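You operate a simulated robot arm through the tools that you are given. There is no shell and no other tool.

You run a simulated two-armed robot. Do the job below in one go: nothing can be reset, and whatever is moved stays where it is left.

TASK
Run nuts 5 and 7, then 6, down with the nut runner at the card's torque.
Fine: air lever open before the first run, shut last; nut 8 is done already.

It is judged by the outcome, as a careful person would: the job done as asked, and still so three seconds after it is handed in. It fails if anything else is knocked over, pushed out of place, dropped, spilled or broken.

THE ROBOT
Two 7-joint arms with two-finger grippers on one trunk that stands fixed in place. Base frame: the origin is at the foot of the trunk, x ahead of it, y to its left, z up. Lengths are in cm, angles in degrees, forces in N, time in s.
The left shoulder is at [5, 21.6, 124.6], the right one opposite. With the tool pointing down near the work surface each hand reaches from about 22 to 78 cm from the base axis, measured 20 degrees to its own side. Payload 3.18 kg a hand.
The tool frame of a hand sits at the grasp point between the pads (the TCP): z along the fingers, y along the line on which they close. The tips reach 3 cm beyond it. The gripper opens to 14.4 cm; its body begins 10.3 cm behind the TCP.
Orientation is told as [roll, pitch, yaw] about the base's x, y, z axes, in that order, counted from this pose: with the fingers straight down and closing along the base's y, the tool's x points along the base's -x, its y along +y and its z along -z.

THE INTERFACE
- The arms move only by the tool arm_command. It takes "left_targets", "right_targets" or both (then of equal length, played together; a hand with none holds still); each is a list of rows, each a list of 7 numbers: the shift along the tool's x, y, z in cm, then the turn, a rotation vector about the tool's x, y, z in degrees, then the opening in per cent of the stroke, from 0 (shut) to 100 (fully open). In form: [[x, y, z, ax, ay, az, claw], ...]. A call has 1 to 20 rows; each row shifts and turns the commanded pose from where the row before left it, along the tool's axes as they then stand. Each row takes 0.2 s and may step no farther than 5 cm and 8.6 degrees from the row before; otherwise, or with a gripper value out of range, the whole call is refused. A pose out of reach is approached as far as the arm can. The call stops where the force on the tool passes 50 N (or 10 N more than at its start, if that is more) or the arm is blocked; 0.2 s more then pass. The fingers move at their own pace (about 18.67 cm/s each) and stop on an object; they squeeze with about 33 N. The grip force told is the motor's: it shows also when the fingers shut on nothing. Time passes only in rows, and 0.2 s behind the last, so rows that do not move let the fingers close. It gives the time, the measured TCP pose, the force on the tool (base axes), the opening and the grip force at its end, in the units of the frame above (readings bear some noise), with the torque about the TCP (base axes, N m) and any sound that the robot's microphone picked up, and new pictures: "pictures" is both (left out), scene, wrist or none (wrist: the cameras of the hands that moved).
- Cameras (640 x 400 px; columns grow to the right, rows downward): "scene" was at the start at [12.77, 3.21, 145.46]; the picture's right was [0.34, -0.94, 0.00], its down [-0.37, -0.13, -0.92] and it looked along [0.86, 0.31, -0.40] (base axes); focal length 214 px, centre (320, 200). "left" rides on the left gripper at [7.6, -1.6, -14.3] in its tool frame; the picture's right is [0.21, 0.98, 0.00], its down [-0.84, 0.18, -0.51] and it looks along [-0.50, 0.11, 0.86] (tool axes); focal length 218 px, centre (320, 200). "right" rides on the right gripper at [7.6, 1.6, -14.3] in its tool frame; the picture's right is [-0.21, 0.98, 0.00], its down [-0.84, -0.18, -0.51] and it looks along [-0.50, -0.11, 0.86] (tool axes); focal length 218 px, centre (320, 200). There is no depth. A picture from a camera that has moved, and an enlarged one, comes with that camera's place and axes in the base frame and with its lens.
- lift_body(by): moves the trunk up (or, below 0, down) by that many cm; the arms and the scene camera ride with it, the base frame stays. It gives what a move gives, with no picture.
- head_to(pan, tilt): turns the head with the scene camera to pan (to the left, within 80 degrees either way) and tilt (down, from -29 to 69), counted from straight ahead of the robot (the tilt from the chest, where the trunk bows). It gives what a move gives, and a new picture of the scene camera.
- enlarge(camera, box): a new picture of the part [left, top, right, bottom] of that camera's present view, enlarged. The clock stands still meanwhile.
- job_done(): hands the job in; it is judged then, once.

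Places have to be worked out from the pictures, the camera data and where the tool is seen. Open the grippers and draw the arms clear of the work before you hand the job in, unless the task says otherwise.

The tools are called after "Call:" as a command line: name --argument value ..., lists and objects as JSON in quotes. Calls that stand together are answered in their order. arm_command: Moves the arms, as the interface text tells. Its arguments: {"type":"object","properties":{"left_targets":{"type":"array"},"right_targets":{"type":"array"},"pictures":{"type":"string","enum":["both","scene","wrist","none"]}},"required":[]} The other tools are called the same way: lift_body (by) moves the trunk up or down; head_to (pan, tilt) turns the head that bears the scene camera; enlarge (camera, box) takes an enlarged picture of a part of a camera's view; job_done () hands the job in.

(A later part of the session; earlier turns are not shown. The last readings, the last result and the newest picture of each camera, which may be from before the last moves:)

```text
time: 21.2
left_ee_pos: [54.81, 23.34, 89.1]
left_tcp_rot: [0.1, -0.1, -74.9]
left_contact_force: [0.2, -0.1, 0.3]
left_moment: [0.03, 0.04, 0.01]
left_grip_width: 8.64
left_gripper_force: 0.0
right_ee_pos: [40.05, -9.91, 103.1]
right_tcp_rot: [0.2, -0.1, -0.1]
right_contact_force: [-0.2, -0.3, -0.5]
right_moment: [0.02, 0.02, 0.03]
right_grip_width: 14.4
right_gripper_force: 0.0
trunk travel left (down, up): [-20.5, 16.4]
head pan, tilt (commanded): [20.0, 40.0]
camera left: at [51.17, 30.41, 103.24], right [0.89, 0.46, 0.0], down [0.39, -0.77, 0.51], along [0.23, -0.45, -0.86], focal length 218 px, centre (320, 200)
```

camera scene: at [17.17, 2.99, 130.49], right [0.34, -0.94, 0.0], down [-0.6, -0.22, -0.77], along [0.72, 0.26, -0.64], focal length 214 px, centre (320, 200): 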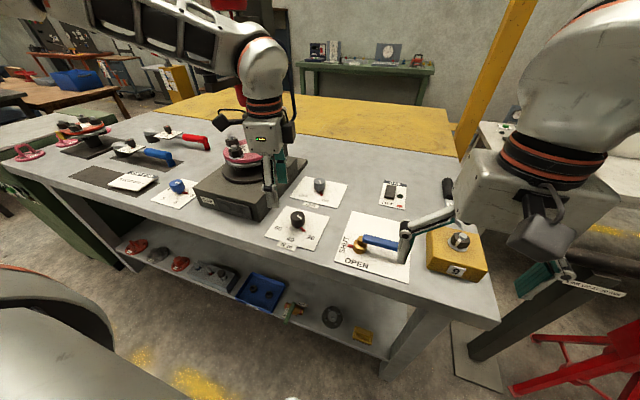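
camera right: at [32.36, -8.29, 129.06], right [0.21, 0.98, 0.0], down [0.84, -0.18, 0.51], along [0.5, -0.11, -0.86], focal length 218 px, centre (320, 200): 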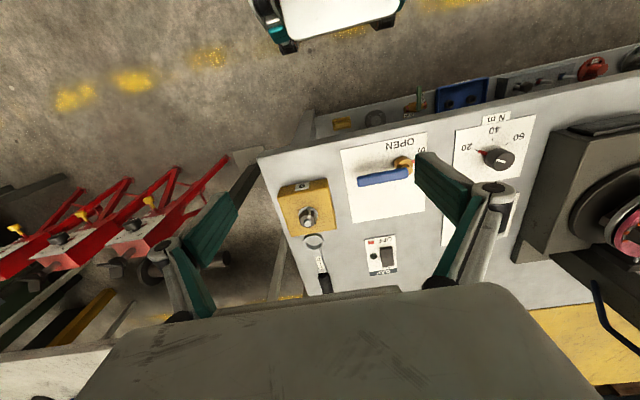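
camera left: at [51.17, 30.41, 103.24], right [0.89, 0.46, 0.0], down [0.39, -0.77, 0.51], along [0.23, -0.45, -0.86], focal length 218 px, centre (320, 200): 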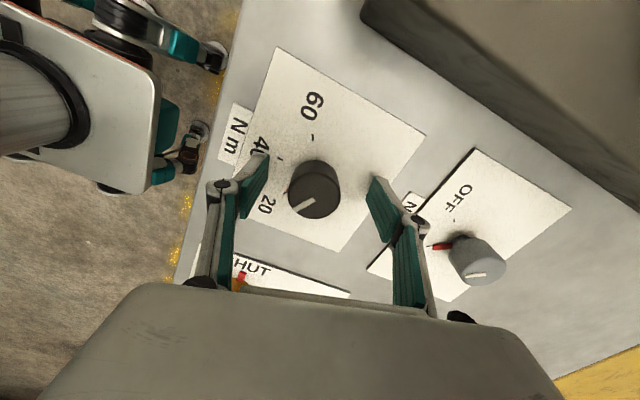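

In place with the knob between the pads. Now close on it.

Call:
arm_command --left_targets '[[0, 0, 0, 0, 0, 0, 35], [0, 0, 0, 0, 0, 0, 10], [0, 0, 0, 0, 0, 0, 0], [0, 0, 0, 0, 0, 0, 0]]' --pictures "wrist"

```text
time: 22.2
left_ee_pos: [54.53, 23.24, 89.28]
left_tcp_rot: [-0.1, -0.1, -75.1]
left_contact_force: [-22.1, -7.9, -1.6]
left_moment: [-0.37, 0.72, -0.07]
left_grip_width: 3.78
left_gripper_force: 44.7
right_ee_pos: [39.76, -10.1, 103.07]
right_tcp_rot: [0.1, -0.1, -0.2]
right_contact_force: [0.1, 0.3, 0.4]
right_moment: [0.04, -0.01, 0.01]
right_grip_width: 14.39
right_gripper_force: 0.0
trunk travel left (down, up): [-20.5, 16.4]
head pan, tilt (commanded): [20.0, 40.0]
camera left: at [50.87, 30.29, 103.34], right [0.89, 0.46, 0.0], down [0.39, -0.77, 0.51], along [0.23, -0.45, -0.86], focal length 218 px, centre (320, 200)
```

left: 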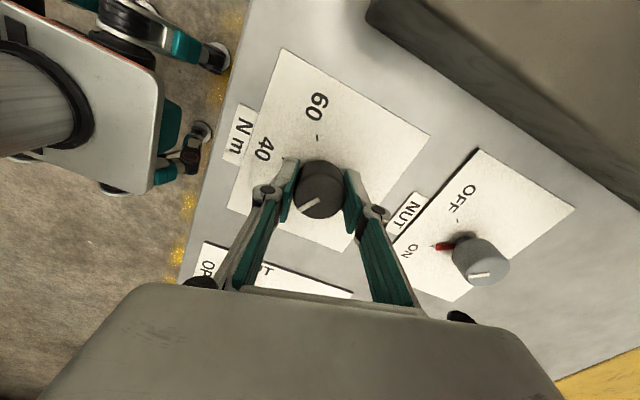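

Gripped (3.78 cm). There is a small sideways pull, so I relieve it by 0.3 cm and then turn 60° clockwise in seven rows.

Call:
arm_command --left_targets '[[0, -0.3, 0, 0, 0, 0, 0], [0, 0, 0, 0, 0, 8.5, 0], [0, 0, 0, 0, 0, 8.6, 0], [0, 0, 0, 0, 0, 8.6, 0], [0, 0, 0, 0, 0, 8.6, 0], [0, 0, 0, 0, 0, 8.6, 0], [0, 0, 0, 0, 0, 8.6, 0], [0, 0, 0, 0, 0, 8.5, 0], [0, 0, 0, 0, 0, 0, 0]]' --pictures "wrist"

```text
time: 24.2
left_ee_pos: [54.64, 22.98, 89.18]
left_tcp_rot: [0.3, 0.2, -135.2]
left_contact_force: [15.1, 6.6, 7.3]
left_moment: [0.01, -0.46, 0.02]
left_grip_width: 3.79
left_gripper_force: 45.2
right_ee_pos: [40.1, -9.98, 103.13]
right_tcp_rot: [0.1, 0.0, 0.0]
right_contact_force: [1.0, 0.6, -0.6]
right_moment: [-0.01, 0.01, 0.03]
right_grip_width: 14.41
right_gripper_force: 0.0
trunk travel left (down, up): [-20.5, 16.4]
head pan, tilt (commanded): [20.0, 40.0]
camera left: at [58.78, 29.83, 103.37], right [0.84, -0.55, 0.01], down [-0.47, -0.72, 0.51], along [-0.27, -0.43, -0.86], focal length 218 px, centre (320, 200)
```

left: 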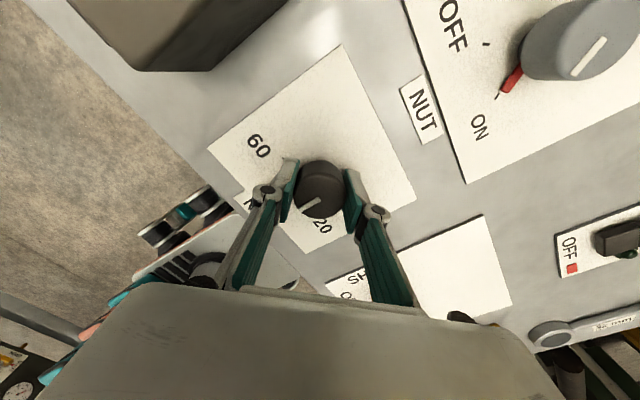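

The knob turned with the hand. I open and lift to verify the pointer.

Call:
arm_command --left_targets '[[0, 0, 0, 0, 0, 0, 30], [0, 0, 0, 0, 0, 0, 60], [0, 0, 0, 0, 0, 0, 60], [0, 0, -4, 0, 0, 0, 60], [0, 0, -4, 0, 0, 0, 60], [0, 0, -4, 0, 0, 0, 60]]' --pictures "wrist"

Call:
enlarge --camera "left" --box '[256, 90, 384, 200]'

```text
time: 25.6
left_ee_pos: [54.45, 23.14, 101.23]
left_tcp_rot: [0.1, 0.0, -135.0]
left_contact_force: [0.8, -0.4, -0.5]
left_moment: [0.03, 0.01, 0.01]
left_grip_width: 8.65
left_gripper_force: 0.0
right_ee_pos: [39.95, -10.02, 103.18]
right_tcp_rot: [0.1, -0.1, -0.1]
right_contact_force: [-0.5, 1.1, 0.4]
right_moment: [0.03, 0.02, 0.01]
right_grip_width: 14.4
right_gripper_force: 0.0
trunk travel left (down, up): [-20.5, 16.4]
head pan, tilt (commanded): [20.0, 40.0]
camera left: at [58.53, 29.8, 115.4], right [0.84, -0.54, 0.0], down [-0.47, -0.72, 0.51], along [-0.27, -0.43, -0.86], focal length 218 px, centre (320, 200)
```

left: 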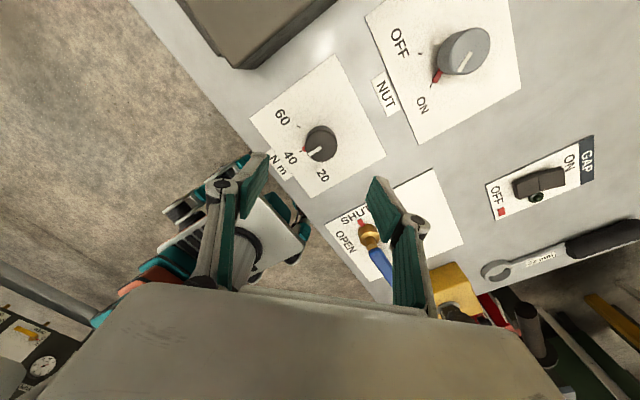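

```text
3.64 times, centred on (320, 145) of left
camera zoom: at [58.53, 29.8, 115.4], right [0.84, -0.54, 0.0], down [-0.47, -0.72, 0.51], along [-0.27, -0.43, -0.86], focal length 794 px, centre (320, 400)
```

zoom: 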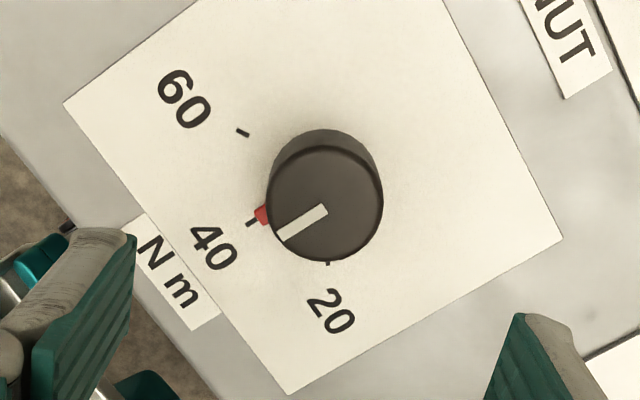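

The pointer is on the 40 tick. Now the left hand withdraws up and back, turning back to about yaw −58, to clear the way for the lever.

Call:
arm_command --left_targets '[[0.04, -2.6, -2.75, 0, 0, 0, 60], [0.04, -2.6, -2.75, 0, 0, 0, 40], [0.04, -2.6, -2.75, 0, 0, 0, 20], [0.04, -2.6, -2.75, 0, 0, 0, 0], [0.04, -2.6, -2.75, 0, 0, 0, 0], [0.04, -2.6, -2.75, 0, 0, 0, 0], [0.04, -2.6, -2.75, 0, 0, 0, 0], [0.04, -2.6, -2.75, 0, 0, 0, 0], [0, 0, 0, 0, 0, -8.5, 0], [0, 0, 0, 0, 0, -8.5, 0], [0, 0, 0, 0, 0, -8.5, 0], [0, 0, 0, 0, 0, -8.5, 0], [0, 0, 0, 0, 0, -8.5, 0], [0, 0, 0, 0, 0, -8.5, 0], [0, 0, 0, 0, 0, -8.5, 0], [0, 0, 0, 0, 0, -8.5, 0], [0, 0, 0, 0, 0, -8.5, 0]]' --pictures "both"

Call:
enlarge --camera "right" --box '[240, 80, 480, 280]'

Call:
enlarge --camera "scene" --box '[330, 200, 490, 300]'

```text
time: 29.2
left_ee_pos: [39.81, 38.08, 123.05]
left_tcp_rot: [0.2, -0.2, -58.2]
left_contact_force: [0.4, 0.1, 0.5]
left_moment: [0.0, 0.02, 0.02]
left_grip_width: 0.04
left_gripper_force: 30.6
right_ee_pos: [40.0, -10.0, 103.06]
right_tcp_rot: [0.2, 0.1, -0.1]
right_contact_force: [0.1, -0.6, 0.0]
right_moment: [-0.01, 0.0, 0.0]
right_grip_width: 14.41
right_gripper_force: 0.2
trunk travel left (down, up): [-20.5, 16.4]
head pan, tilt (commanded): [20.0, 40.0]
camera scene: at [17.15, 2.99, 130.5], right [0.34, -0.94, 0.0], down [-0.6, -0.22, -0.77], along [0.72, 0.26, -0.64], focal length 214 px, centre (320, 200)
camera left: at [34.38, 43.87, 137.14], right [0.72, 0.69, 0.0], down [0.59, -0.62, 0.51], along [0.35, -0.37, -0.86], focal length 218 px, centre (320, 200)
```

scene: 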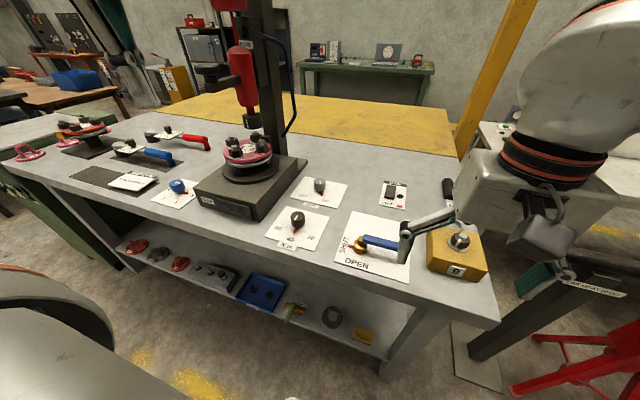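
left: 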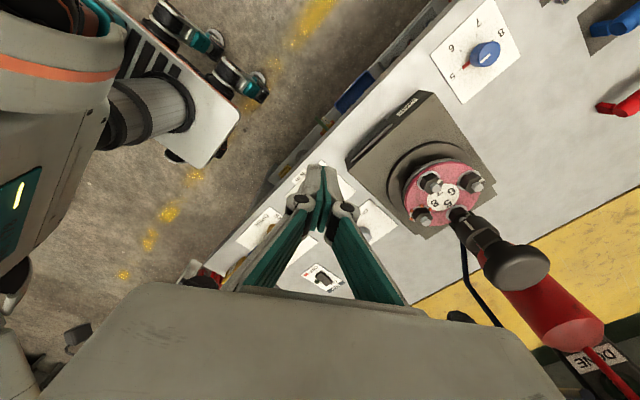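

```text
2.00 times, centred on (360, 180) of right
camera zoom: at [32.3, -8.26, 117.26], right [0.21, 0.98, 0.0], down [0.84, -0.18, 0.51], along [0.5, -0.11, -0.86], focal length 436 px, centre (240, 240)
```

zoom: 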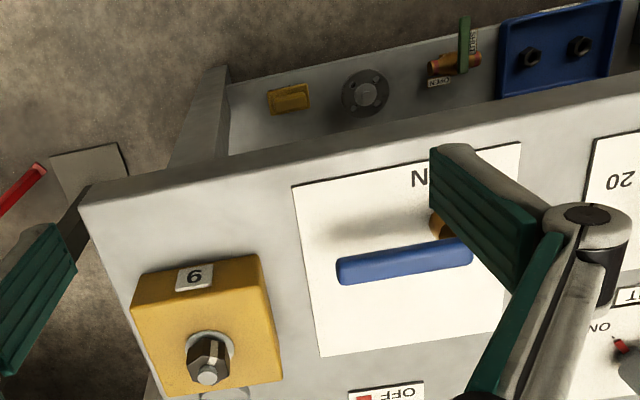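

```text
4.00 times, centred on (410, 250) of scene
camera zoom: at [17.15, 2.99, 130.5], right [0.34, -0.94, 0.0], down [-0.6, -0.22, -0.77], along [0.72, 0.26, -0.64], focal length 858 px, centre (-40, 0)
```

zoom: 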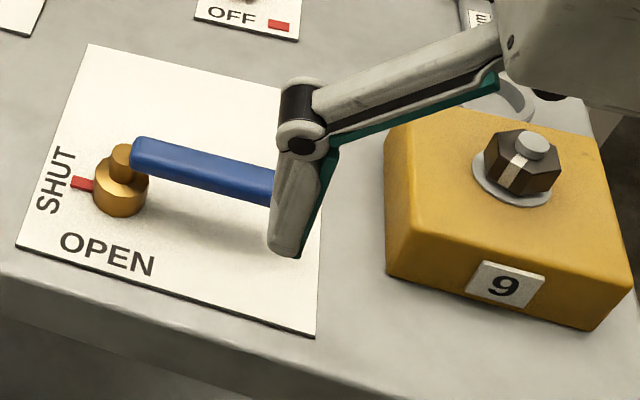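

The handle runs along −y at x≈52.6 from the hub (52, 5) to y≈−4.5, height about 89.5. I close the right fingers and bring them down on the near side of the handle at (46, −2), for a push toward +x that swings it counter-clockwise.

Call:
arm_command --right_targets '[[0, 0, 0, 0, 0, 0, 50], [0, 0, 0, 0, 0, 0, 0], [-3, 4, 0, 0, 0, 0, 0], [-3, 4, 0, 0, 0, 0, 0], [0, 0, 3.2, 0, 0, 0, 0], [0, 0, 3.2, 0, 0, 0, 0], [0, 0, 3.2, 0, 0, 0, 0]]' --pictures "both"

```text
time: 30.8
left_ee_pos: [39.91, 38.02, 123.0]
left_tcp_rot: [0.0, -0.3, -58.4]
left_contact_force: [0.1, 0.3, 0.7]
left_moment: [-0.02, 0.05, 0.0]
left_grip_width: 0.01
left_gripper_force: 31.0
right_ee_pos: [46.13, -1.85, 93.53]
right_tcp_rot: [0.2, 0.0, -0.1]
right_contact_force: [0.8, 0.3, 0.3]
right_moment: [-0.03, 0.04, 0.01]
right_grip_width: 0.0
right_gripper_force: 30.8
trunk travel left (down, up): [-20.5, 16.4]
head pan, tilt (commanded): [20.0, 40.0]
camera scene: at [17.21, 2.97, 130.48], right [0.34, -0.94, 0.0], down [-0.6, -0.22, -0.77], along [0.72, 0.26, -0.64], focal length 214 px, centre (320, 200)
camera right: at [38.5, -0.09, 107.69], right [0.21, 0.98, 0.0], down [0.84, -0.18, 0.51], along [0.5, -0.1, -0.86], focal length 218 px, centre (320, 200)
```

scene: 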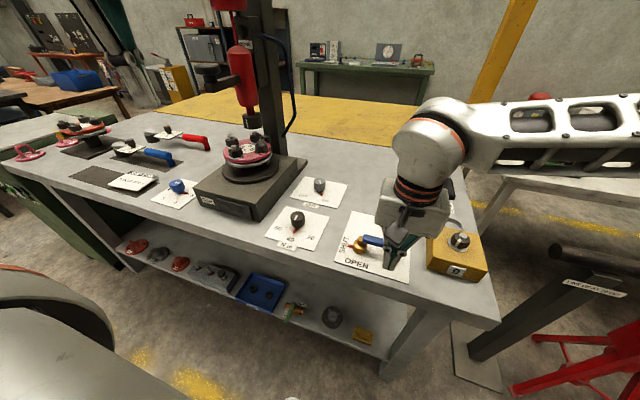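
right: 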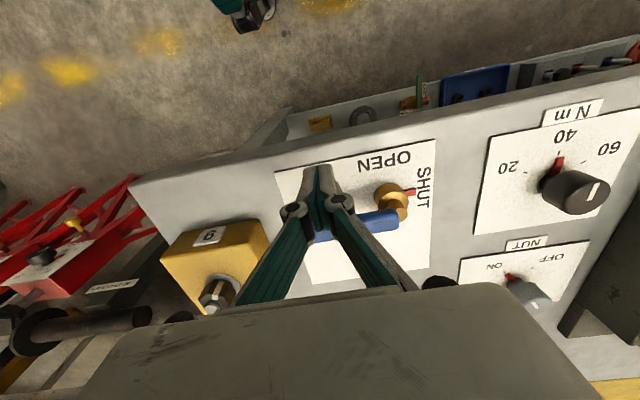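

The fingers are on the near side of the handle. I go down another 3.3 cm and check the heights from the scene view.

Call:
arm_command --right_targets '[[0, 0, 1.7, 0, 0, 0, 0], [0, 0, 1.6, 0, 0, 0, 0]]' --pictures "both"

Call:
enlarge --camera "scene" --box '[330, 190, 458, 290]'

Call:
enlarge --camera "right" --box '[250, 130, 442, 290]'

```text
time: 31.4
left_ee_pos: [39.81, 38.13, 123.04]
left_tcp_rot: [0.1, -0.2, -58.5]
left_contact_force: [-1.2, -1.1, 0.1]
left_moment: [0.0, 0.01, 0.03]
left_grip_width: 0.0
left_gripper_force: 31.0
right_ee_pos: [45.96, -1.86, 90.12]
right_tcp_rot: [0.1, 0.0, -0.1]
right_contact_force: [-0.5, -0.1, -0.7]
right_moment: [0.01, -0.03, 0.0]
right_grip_width: 0.03
right_gripper_force: 30.9
trunk travel left (down, up): [-20.5, 16.4]
head pan, tilt (commanded): [20.0, 40.0]
camera scene: at [17.14, 3.0, 130.5], right [0.34, -0.94, 0.0], down [-0.6, -0.22, -0.77], along [0.72, 0.26, -0.64], focal length 214 px, centre (320, 200)
camera right: at [38.29, -0.11, 104.3], right [0.21, 0.98, 0.0], down [0.84, -0.18, 0.51], along [0.5, -0.11, -0.86], focal length 218 px, centre (320, 200)
```

scene: 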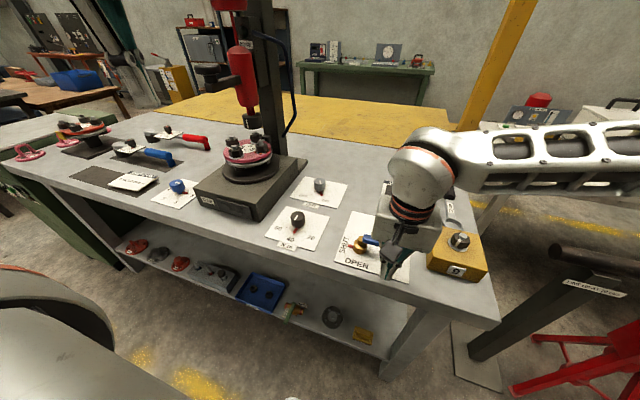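
right: 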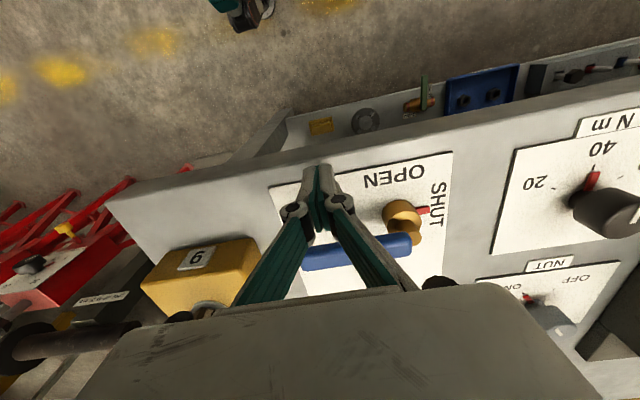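

```text
4.00 times, centred on (394, 240) of scene
camera zoom: at [17.14, 3.0, 130.5], right [0.34, -0.94, 0.0], down [-0.6, -0.22, -0.77], along [0.72, 0.26, -0.64], focal length 858 px, centre (24, 40)
```

zoom: 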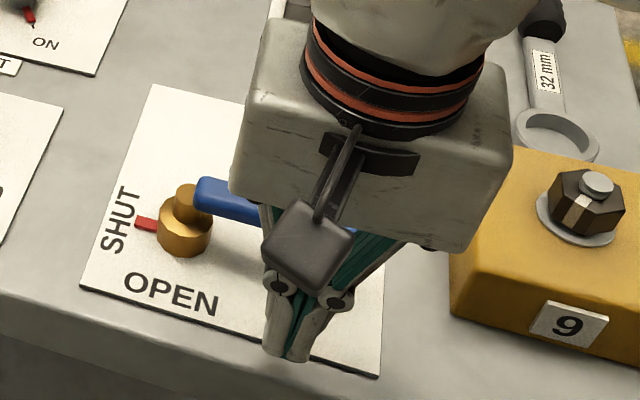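

```text
2.50 times, centred on (346, 210) of right
camera zoom: at [38.29, -0.11, 104.3], right [0.21, 0.98, 0.0], down [0.84, -0.18, 0.51], along [0.5, -0.11, -0.86], focal length 546 px, centre (255, 175)
```

zoom: 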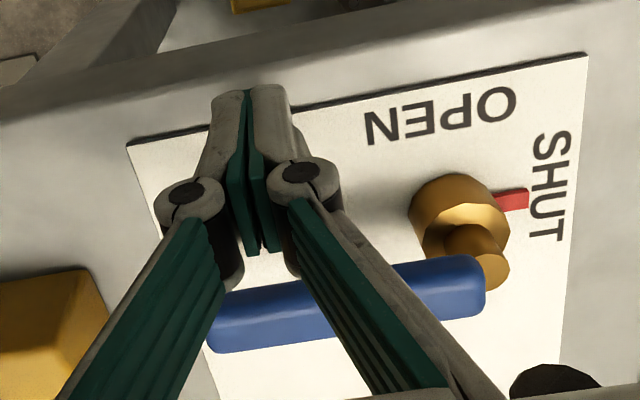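

The tips (z≈87) straddle the handle's height band (88–90.5). I push along the arc about the hub, first half.

Call:
arm_command --right_targets '[[-2.5, 0, 0, 0, 0, 0, 0], [-1.5, 0, 0, 0, 0, 0, 0], [-1.83, -0.29, 0, 0, 0, 0, 0], [-1.84, 0.2, 0, 0, 0, 0, 0], [-1.73, 0.67, 0, 0, 0, 0, 0]]' --pictures "both"

```text
time: 32.6
left_ee_pos: [39.82, 38.13, 122.89]
left_tcp_rot: [0.1, -0.2, -58.4]
left_contact_force: [0.6, -0.2, -1.3]
left_moment: [-0.02, 0.0, -0.02]
left_grip_width: 0.02
left_gripper_force: 30.8
right_ee_pos: [55.32, -1.36, 90.17]
right_tcp_rot: [0.1, -0.1, -0.1]
right_contact_force: [0.5, -0.5, -0.2]
right_moment: [-0.03, 0.04, -0.01]
right_grip_width: 0.0
right_gripper_force: 30.8
trunk travel left (down, up): [-20.5, 16.4]
head pan, tilt (commanded): [20.0, 40.0]
camera scene: at [17.15, 3.01, 130.49], right [0.34, -0.94, 0.0], down [-0.6, -0.22, -0.77], along [0.72, 0.26, -0.64], focal length 214 px, centre (320, 200)
camera right: at [47.78, 0.48, 104.3], right [0.21, 0.98, 0.0], down [0.84, -0.18, 0.51], along [0.5, -0.11, -0.86], focal length 218 px, centre (320, 200)
```

scene: 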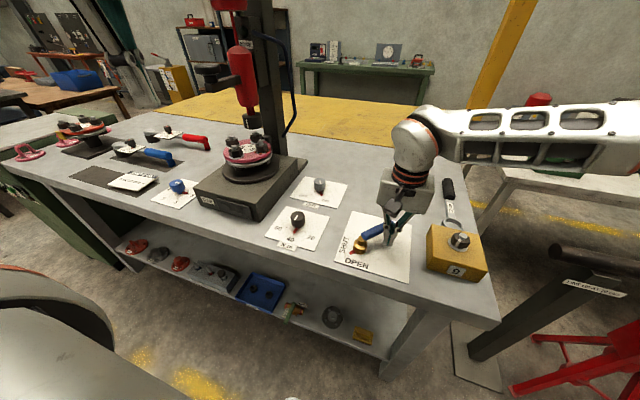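
right: 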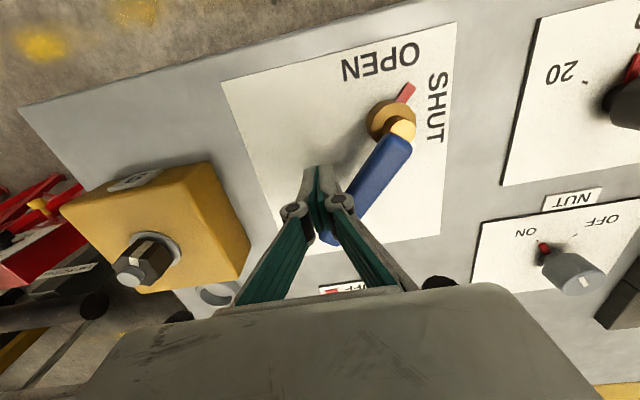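

The lever turns with the pointer moving from SHUT toward OPEN. I finish the arc.

Call:
arm_command --right_targets '[[-1.49, 1.09, 0, 0, 0, 0, 0], [-1.16, 1.44, 0, 0, 0, 0, 0], [-0.75, 1.69, 0, 0, 0, 0, 0], [0, 0.4, 0, 0, 0, 0, 0]]' --pictures "both"

Call:
enlarge --camera "right" --box '[250, 20, 474, 190]'

```text
time: 33.7
left_ee_pos: [39.59, 37.99, 123.2]
left_tcp_rot: [0.2, -0.2, -58.4]
left_contact_force: [-1.3, 1.6, -0.2]
left_moment: [-0.07, -0.03, 0.01]
left_grip_width: 0.0
left_gripper_force: 30.7
right_ee_pos: [58.7, 2.24, 90.3]
right_tcp_rot: [-0.8, 0.4, -0.8]
right_contact_force: [-10.1, -30.0, 7.1]
right_moment: [0.3, -0.03, 0.13]
right_grip_width: 0.03
right_gripper_force: 30.4
trunk travel left (down, up): [-20.5, 16.4]
head pan, tilt (commanded): [20.0, 40.0]
stopped in row 4 (right hand): the force on the tool passed its limit at 53 N (the readings are from after the stop); the commanded pose is now the measured one
camera scene: at [16.92, 2.87, 130.55], right [0.34, -0.94, 0.0], down [-0.6, -0.22, -0.77], along [0.72, 0.26, -0.64], focal length 214 px, centre (320, 200)
camera right: at [51.2, 4.36, 104.37], right [0.22, 0.97, -0.01], down [0.84, -0.19, 0.5], along [0.49, -0.13, -0.86], focal length 218 px, centre (320, 200)
```

scene: 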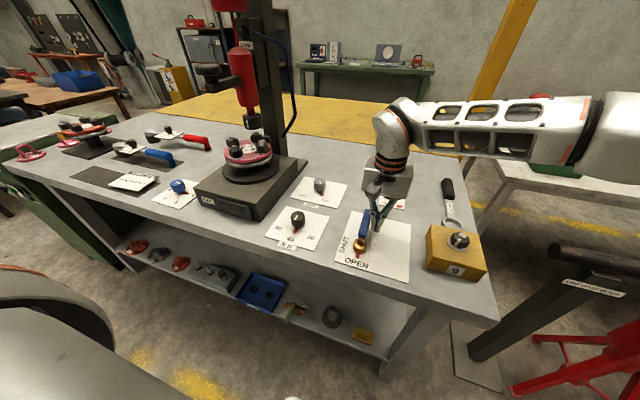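
right: 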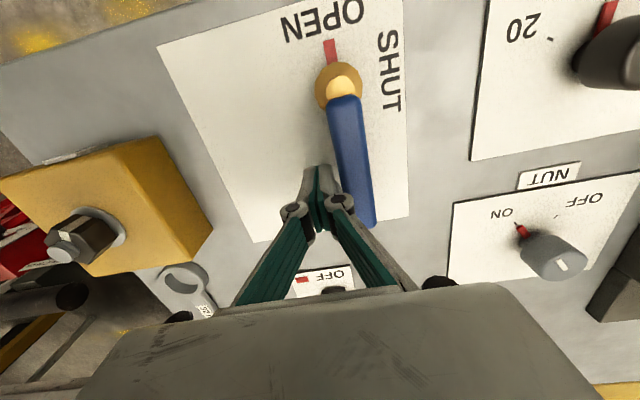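

```text
2.35 times, centred on (362, 105) of right
camera zoom: at [51.2, 4.36, 104.37], right [0.22, 0.97, -0.01], down [0.84, -0.19, 0.5], along [0.49, -0.13, -0.86], focal length 514 px, centre (221, 424)
```

zoom: 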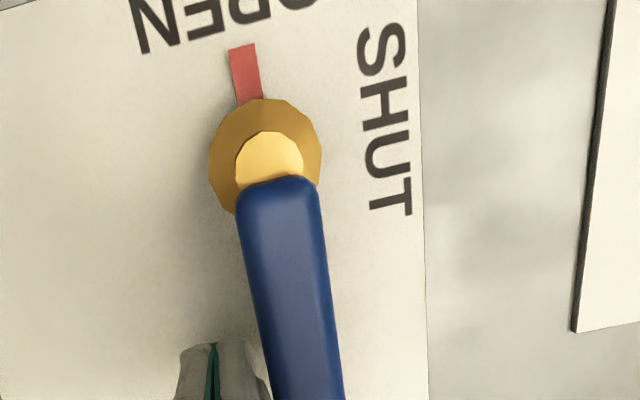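

The lever is against its OPEN stop with the red pointer at OPEN. I back the right hand off the handle and lift it away.

Call:
arm_command --right_targets '[[0, -1.5, 0, 0, 0, 0, 0], [0, -0.5, -4, 0, 0, 0, 0], [0, 0, -4, 0, 0, 0, 0], [2, -1, -4, 0, 0, 0, 0], [3, -1, -3, 0, 0, 0, 0], [4, -2, 0, 0, 0, 0, 0], [4, -2, 0, 0, 0, 0, 0]]' --pictures "scene"

Call:
enlarge --camera "scene" --box '[320, 200, 448, 280]'

Call:
enlarge --camera "scene" --box '[180, 0, 308, 80]'

Call:
enlarge --camera "scene" --box '[180, 70, 308, 160]'

```text
time: 35.3
left_ee_pos: [39.75, 38.11, 123.02]
left_tcp_rot: [0.2, -0.2, -58.4]
left_contact_force: [0.4, 0.5, 0.1]
left_moment: [0.03, -0.04, -0.04]
left_grip_width: 0.0
left_gripper_force: 30.7
right_ee_pos: [45.93, -5.08, 105.29]
right_tcp_rot: [-0.5, 0.4, -0.6]
right_contact_force: [-0.5, 0.0, -0.1]
right_moment: [0.03, -0.01, 0.0]
right_grip_width: 0.01
right_gripper_force: 30.1
trunk travel left (down, up): [-20.5, 16.4]
head pan, tilt (commanded): [20.0, 40.0]
camera scene: at [17.07, 2.97, 130.52], right [0.34, -0.94, 0.0], down [-0.6, -0.22, -0.77], along [0.72, 0.26, -0.64], focal length 214 px, centre (320, 200)
```

scene: 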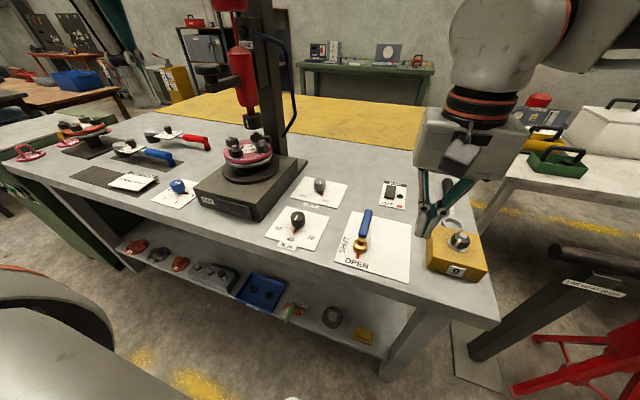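

```text
5.00 times, centred on (384, 240) of scene
camera zoom: at [17.07, 2.97, 130.52], right [0.34, -0.94, 0.0], down [-0.6, -0.22, -0.77], along [0.72, 0.26, -0.64], focal length 1072 px, centre (0, 0)
```

zoom: 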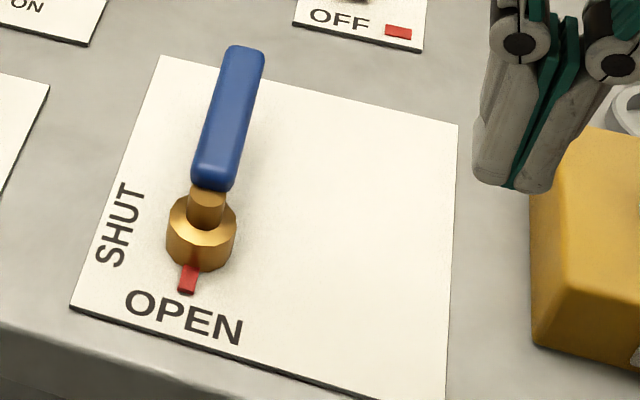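

```text
5.00 times, centred on (244, 40) of scene
camera zoom: at [17.07, 2.97, 130.52], right [0.34, -0.94, 0.0], down [-0.6, -0.22, -0.77], along [0.72, 0.26, -0.64], focal length 1072 px, centre (700, 1000)
```

zoom: 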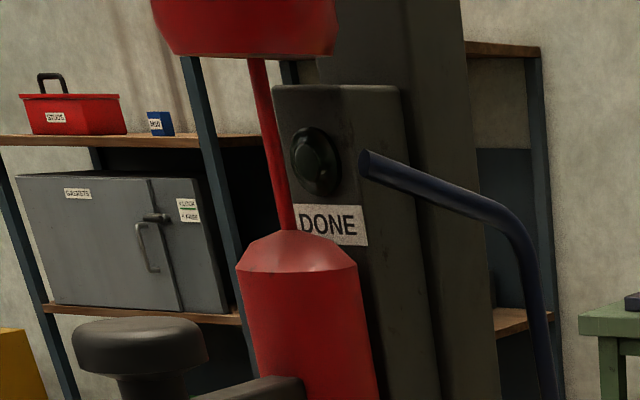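

```text
4.44 times, centred on (244, 115) of scene
camera zoom: at [17.07, 2.97, 130.52], right [0.34, -0.94, 0.0], down [-0.6, -0.22, -0.77], along [0.72, 0.26, -0.64], focal length 953 px, centre (658, 578)
```

zoom: 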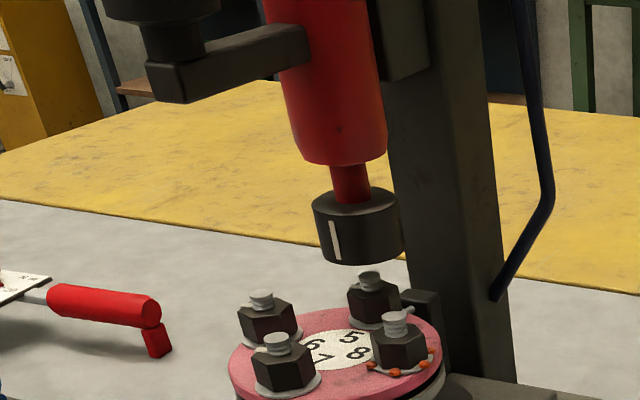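

Air is open and the pointer is at OPEN. Next I raise the trunk back and turn the left hand to about yaw −12 with fingers shut, so its thin side faces the runner column while pressing the pad.

Call:
lift_body --by 12

Call:
arm_command --left_targets '[[0, 0, 0, 0, 0, -7.7, 0], [0, 0, 0, 0, 0, -7.7, 0], [0, 0, 0, 0, 0, -7.7, 0], [0, 0, 0, 0, 0, -7.7, 0], [0, 0, 0, 0, 0, -7.7, 0], [0, 0, 0, 0, 0, -7.7, 0]]' --pictures "both"

```text
time: 36.8
left_ee_pos: [39.86, 38.05, 135.03]
left_tcp_rot: [0.2, -0.2, -58.6]
left_contact_force: [0.5, 0.4, -0.6]
left_moment: [0.01, 0.01, -0.01]
left_grip_width: 0.01
left_gripper_force: 30.5
right_ee_pos: [45.91, -5.05, 117.13]
right_tcp_rot: [-0.5, 0.6, -0.7]
right_contact_force: [-0.5, -0.2, -1.2]
right_moment: [0.04, -0.02, 0.02]
right_grip_width: 0.02
right_gripper_force: 30.6
trunk travel left (down, up): [-32.5, 4.4]
head pan, tilt (commanded): [20.0, 40.0]
```

```text
time: 38.2
left_ee_pos: [39.88, 38.05, 134.94]
left_tcp_rot: [-0.1, -0.2, -12.1]
left_contact_force: [-0.6, -0.3, -0.8]
left_moment: [-0.02, 0.05, 0.04]
left_grip_width: 0.0
left_gripper_force: 30.7
right_ee_pos: [45.85, -5.12, 117.12]
right_tcp_rot: [-0.6, 0.4, -0.6]
right_contact_force: [-0.8, 0.4, 0.8]
right_moment: [0.0, -0.01, 0.0]
right_grip_width: 0.0
right_gripper_force: 30.9
trunk travel left (down, up): [-32.5, 4.4]
head pan, tilt (commanded): [20.0, 40.0]
camera scene: at [12.04, 2.99, 142.86], right [0.34, -0.94, 0.0], down [-0.6, -0.22, -0.77], along [0.72, 0.26, -0.64], focal length 214 px, centre (320, 200)
camera left: at [31.94, 38.2, 149.13], right [0.0, 1.0, 0.0], down [0.86, 0.0, 0.51], along [0.51, 0.0, -0.86], focal length 218 px, centre (320, 200)
```

scene: 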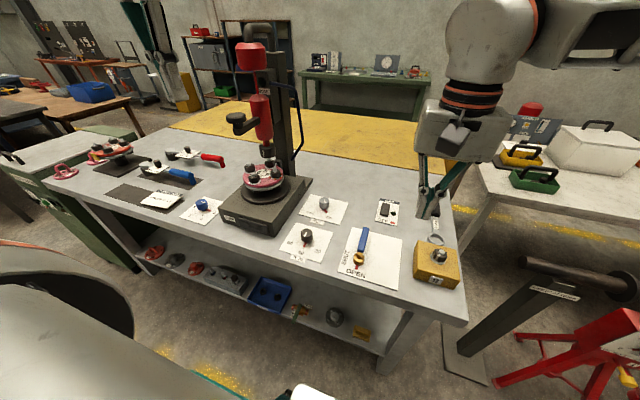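
left: 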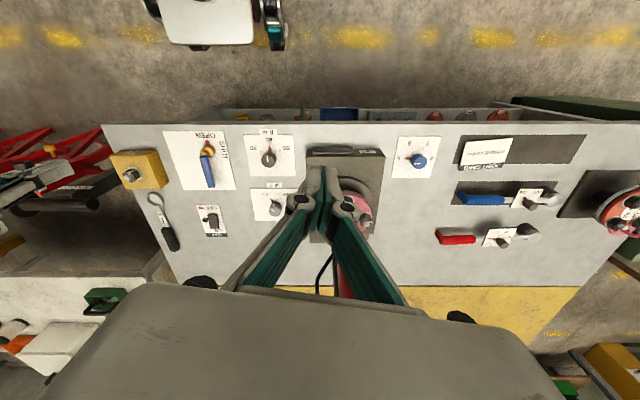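

Now the left hand goes to a hover about 5 cm above the pad at (58.8, 44.7).

Call:
arm_command --left_targets '[[-3.42, 2.09, 0, 0, 0, 0, 0], [-3.42, 2.09, 0, 0, 0, 0, 0], [-3.42, 2.09, 1, 0, 0, 0, 0], [-3.42, 2.09, 1, 0, 0, 0, 0], [-3.42, 2.09, 2, 0, 0, 0, 0]]' --pictures "both"

Call:
enlarge --camera "scene" --box '[180, 20, 324, 180]'

Call:
enlarge --camera "left" --box '[224, 130, 416, 290]'

```text
time: 39.4
left_ee_pos: [58.83, 44.86, 130.8]
left_tcp_rot: [-0.2, -0.2, -12.2]
left_contact_force: [0.8, 0.2, 0.8]
left_moment: [-0.02, 0.03, 0.02]
left_grip_width: 0.0
left_gripper_force: 30.5
right_ee_pos: [46.01, -4.91, 117.17]
right_tcp_rot: [-0.4, 0.5, -0.5]
right_contact_force: [0.0, -0.1, -0.7]
right_moment: [-0.01, 0.03, 0.01]
right_grip_width: 0.0
right_gripper_force: 30.8
trunk travel left (down, up): [-32.5, 4.4]
head pan, tilt (commanded): [20.0, 40.0]
camera scene: at [12.25, 3.08, 142.83], right [0.34, -0.94, 0.0], down [-0.61, -0.22, -0.76], along [0.72, 0.26, -0.64], focal length 214 px, centre (320, 200)
camera left: at [50.97, 45.05, 144.89], right [0.0, 1.0, 0.0], down [0.86, 0.0, 0.51], along [0.51, 0.0, -0.86], focal length 218 px, centre (320, 200)
```

scene: 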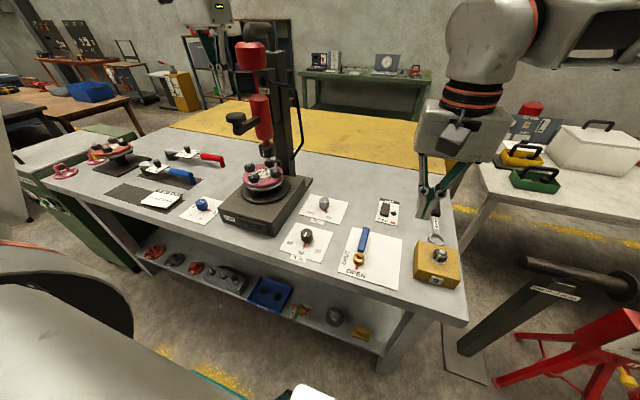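
left: 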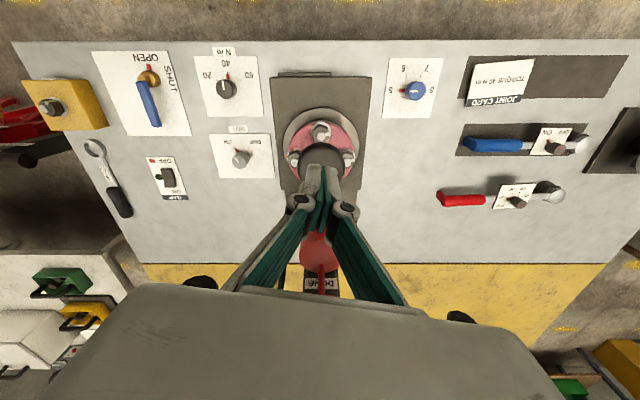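

```text
2.50 times, centred on (252, 100) of scene
camera zoom: at [12.25, 3.08, 142.83], right [0.34, -0.94, 0.0], down [-0.61, -0.22, -0.76], along [0.72, 0.26, -0.64], focal length 536 px, centre (490, 450)
```

zoom: 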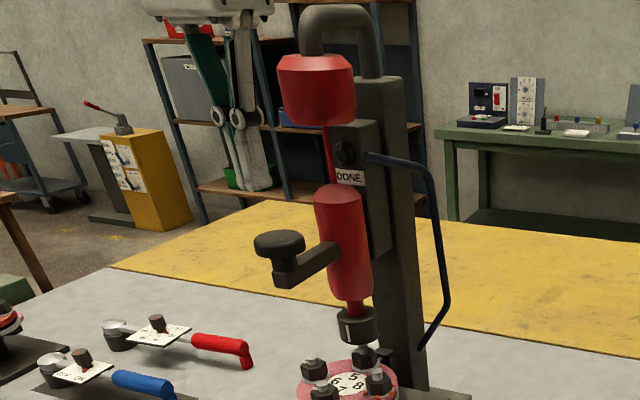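

```text
2.50 times, centred on (320, 210) of left
camera zoom: at [50.97, 45.05, 144.89], right [0.0, 1.0, 0.0], down [0.86, 0.0, 0.51], along [0.51, 0.0, -0.86], focal length 546 px, centre (320, 175)
```

zoom: 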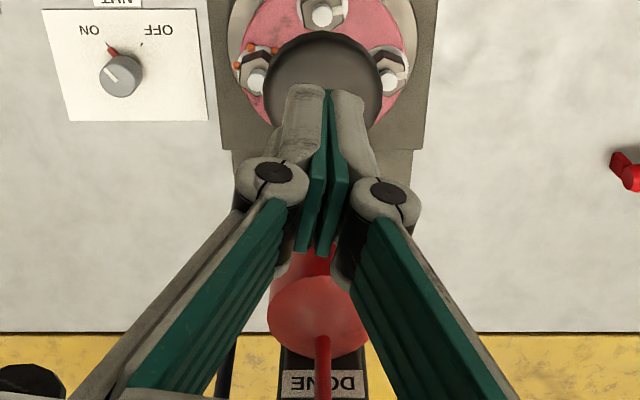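

Pad centre measures (59.5, 45.3). I shift onto it and press down slowly, watching force, sound and the DONE lamp.

Call:
arm_command --left_targets '[[-0.5, 0.52, 1.5, 0, 0, 0, 0], [0, 0, 1.5, 0, 0, 0, 0], [0, 0, 1.2, 0, 0, 0, 0], [0, 0, 0.8, 0, 0, 0, 0], [0, 0, 0.8, 0, 0, 0, 0]]' --pictures "both"

Call:
enlarge --camera "scene" --box '[180, 20, 324, 200]'

```text
time: 40.6
left_ee_pos: [59.3, 44.93, 125.34]
left_tcp_rot: [-0.1, -0.3, -12.3]
left_contact_force: [-2.1, 0.9, 3.1]
left_moment: [-0.02, 0.02, -0.02]
left_grip_width: 0.0
left_gripper_force: 31.5
right_ee_pos: [45.81, -4.94, 117.32]
right_tcp_rot: [-0.6, 0.4, -0.7]
right_contact_force: [0.9, -0.2, 0.1]
right_moment: [-0.01, 0.02, 0.0]
right_grip_width: 0.03
right_gripper_force: 30.5
trunk travel left (down, up): [-32.5, 4.4]
head pan, tilt (commanded): [20.0, 40.0]
camera scene: at [12.01, 2.98, 142.87], right [0.34, -0.94, 0.0], down [-0.6, -0.22, -0.77], along [0.72, 0.26, -0.64], focal length 214 px, centre (320, 200)
camera left: at [51.44, 45.14, 139.44], right [0.0, 1.0, 0.0], down [0.86, 0.0, 0.51], along [0.51, 0.0, -0.86], focal length 218 px, centre (320, 200)
```

scene: 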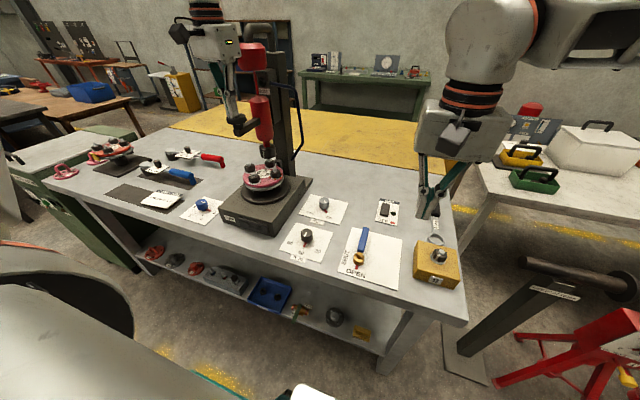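
left: 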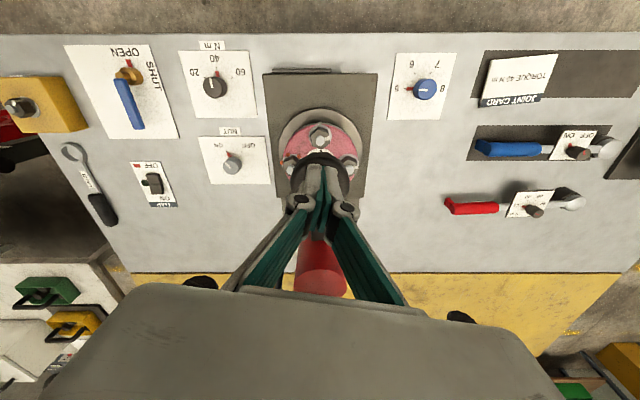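

```text
2.22 times, centred on (252, 110) of scene
camera zoom: at [12.01, 2.98, 142.87], right [0.34, -0.94, 0.0], down [-0.6, -0.22, -0.77], along [0.72, 0.26, -0.64], focal length 477 px, centre (471, 400)
```

zoom: 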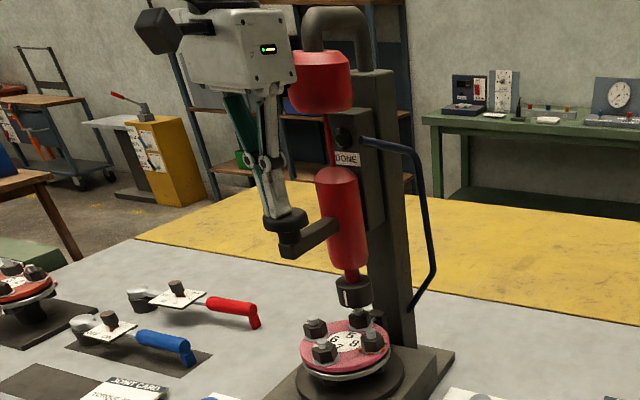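

The pad is contacted and yields easily. I keep pressing down in 1 cm rows.

Call:
arm_command --left_targets '[[0, 0, 1, 0, 0, 0, 0], [0, 0, 1, 0, 0, 0, 0], [0, 0, 1, 0, 0, 0, 0]]' --pictures "scene"

Call:
enlarge --camera "scene" --box '[200, 60, 312, 200]'

```text
time: 41.4
left_ee_pos: [59.37, 45.12, 122.42]
left_tcp_rot: [-0.1, -0.2, -12.3]
left_contact_force: [-0.1, -2.4, 4.9]
left_moment: [-0.08, -0.08, -0.04]
left_grip_width: 0.02
left_gripper_force: 30.6
right_ee_pos: [45.88, -5.2, 117.23]
right_tcp_rot: [-0.5, 0.4, -0.6]
right_contact_force: [0.4, 0.3, 0.1]
right_moment: [0.03, -0.03, 0.02]
right_grip_width: 0.0
right_gripper_force: 30.1
trunk travel left (down, up): [-32.5, 4.4]
head pan, tilt (commanded): [20.0, 40.0]
camera scene: at [12.03, 2.95, 142.86], right [0.34, -0.94, 0.0], down [-0.6, -0.22, -0.77], along [0.72, 0.26, -0.64], focal length 214 px, centre (320, 200)
```

scene: 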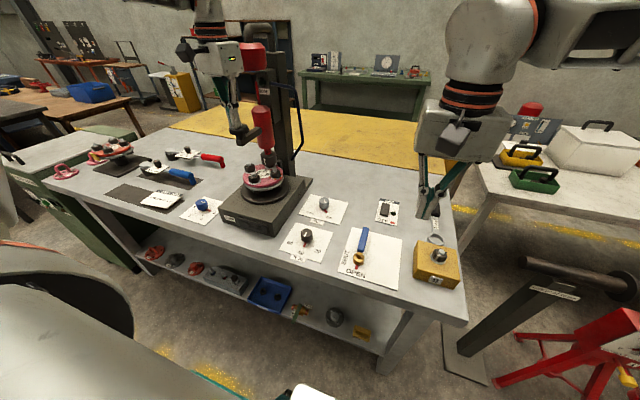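

```text
2.86 times, centred on (256, 130) of scene
camera zoom: at [12.03, 2.95, 142.86], right [0.34, -0.94, 0.0], down [-0.6, -0.22, -0.77], along [0.72, 0.26, -0.64], focal length 613 px, centre (503, 400)
```

zoom: 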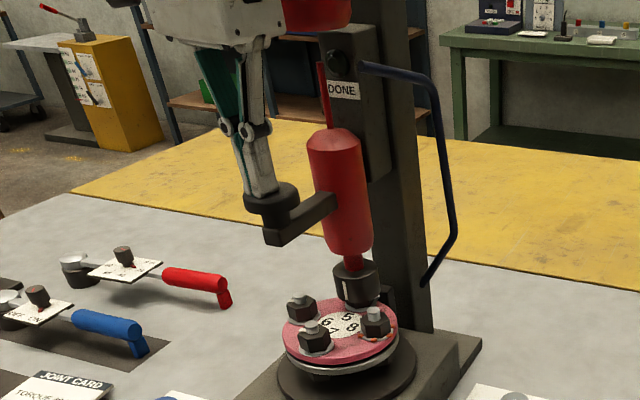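

The socket is coming down onto nut 5. Continue pressing.

Call:
arm_command --left_targets '[[0, 0, 0.7, 0, 0, 0, 0], [0, 0, 0.7, 0, 0, 0, 0], [0, 0, 0.7, 0, 0, 0, 0]]' --pictures "scene"

Call:
enlarge --camera "scene" --box '[200, 60, 312, 200]'

```text
time: 42.2
left_ee_pos: [59.41, 44.94, 120.59]
left_tcp_rot: [0.1, -0.6, -12.3]
left_contact_force: [-5.2, 3.9, 28.6]
left_moment: [0.06, -0.11, -0.14]
left_grip_width: 0.63
left_gripper_force: 30.5
right_ee_pos: [45.59, -5.19, 117.33]
right_tcp_rot: [-0.4, 0.3, -0.5]
right_contact_force: [0.4, -0.2, -0.3]
right_moment: [-0.03, 0.0, 0.02]
right_grip_width: 0.0
right_gripper_force: 30.5
trunk travel left (down, up): [-32.5, 4.4]
head pan, tilt (commanded): [20.0, 40.0]
camera scene: at [11.75, 2.87, 142.92], right [0.34, -0.94, 0.0], down [-0.6, -0.22, -0.77], along [0.72, 0.26, -0.64], focal length 214 px, centre (320, 200)
```

scene: 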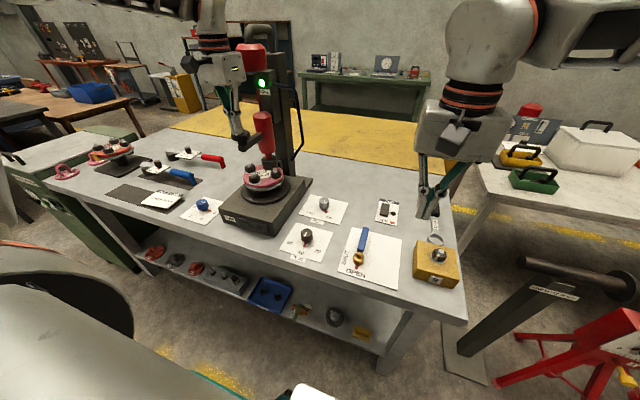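

```text
2.86 times, centred on (256, 130) of scene
camera zoom: at [11.75, 2.87, 142.92], right [0.34, -0.94, 0.0], down [-0.6, -0.22, -0.77], along [0.72, 0.26, -0.64], focal length 613 px, centre (503, 400)
```

zoom: 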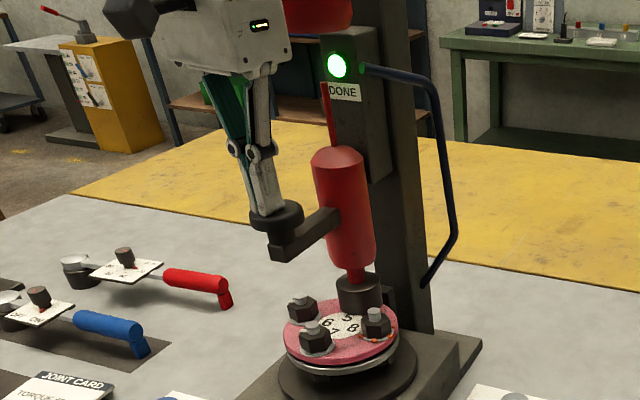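

The DONE lamp lit green with about 29 N at the bottom, so nut 5 is run down. I raise the hand slowly and see whether the runner follows up.

Call:
arm_command --left_targets '[[0, 0, 0, 0, 0, 0, 0], [0, 0, -1, 0, 0, 0, 0], [0, 0, -1, 0, 0, 0, 0], [0, 0, -1, 0, 0, 0, 0], [0, 0, -1, 0, 0, 0, 0], [0, 0, -1.5, 0, 0, 0, 0], [0, 0, -2, 0, 0, 0, 0]]' --pictures "scene"

Call:
enlarge --camera "scene" --box '[200, 40, 328, 200]'

Call:
enlarge --camera "scene" --box '[224, 140, 304, 200]'

```text
time: 43.8
left_ee_pos: [59.33, 44.93, 127.59]
left_tcp_rot: [0.0, -0.2, -12.2]
left_contact_force: [0.7, -0.6, 0.2]
left_moment: [0.02, 0.03, 0.01]
left_grip_width: 0.0
left_gripper_force: 30.4
right_ee_pos: [45.89, -5.03, 117.17]
right_tcp_rot: [-0.5, 0.4, -0.5]
right_contact_force: [0.1, -0.1, -0.1]
right_moment: [0.02, 0.01, -0.01]
right_grip_width: 0.0
right_gripper_force: 31.0
trunk travel left (down, up): [-32.5, 4.4]
head pan, tilt (commanded): [20.0, 40.0]
camera scene: at [12.01, 2.96, 142.86], right [0.34, -0.94, 0.0], down [-0.6, -0.22, -0.77], along [0.72, 0.26, -0.64], focal length 214 px, centre (320, 200)
```

scene: 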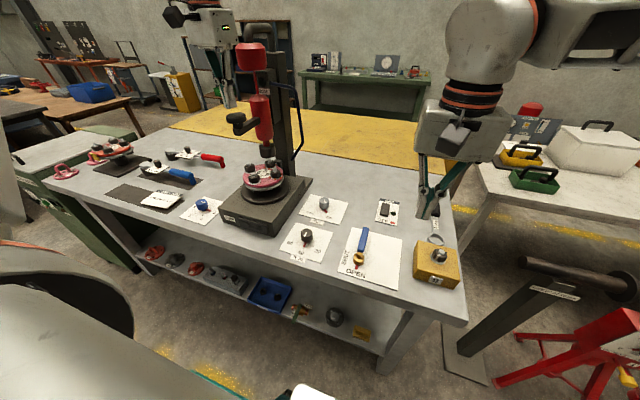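

```text
2.50 times, centred on (264, 120) of scene
camera zoom: at [12.01, 2.96, 142.86], right [0.34, -0.94, 0.0], down [-0.6, -0.22, -0.77], along [0.72, 0.26, -0.64], focal length 536 px, centre (460, 400)
```

zoom: 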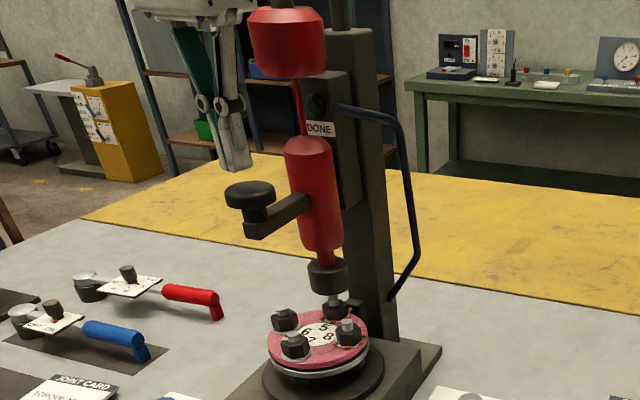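

```text
6.67 times, centred on (264, 170) of scene
camera zoom: at [12.01, 2.96, 142.86], right [0.34, -0.94, 0.0], down [-0.6, -0.22, -0.77], along [0.72, 0.26, -0.64], focal length 1430 px, centre (693, 400)
```

zoom: 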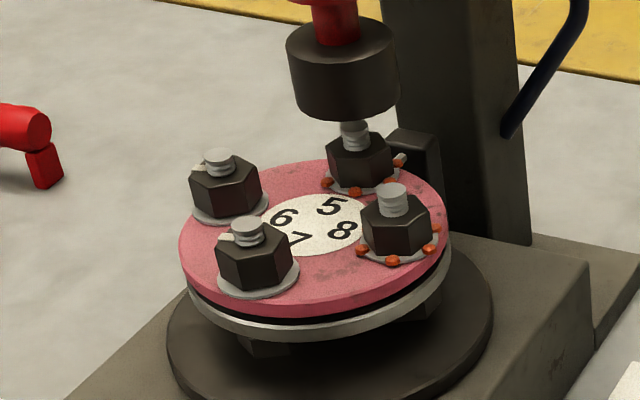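

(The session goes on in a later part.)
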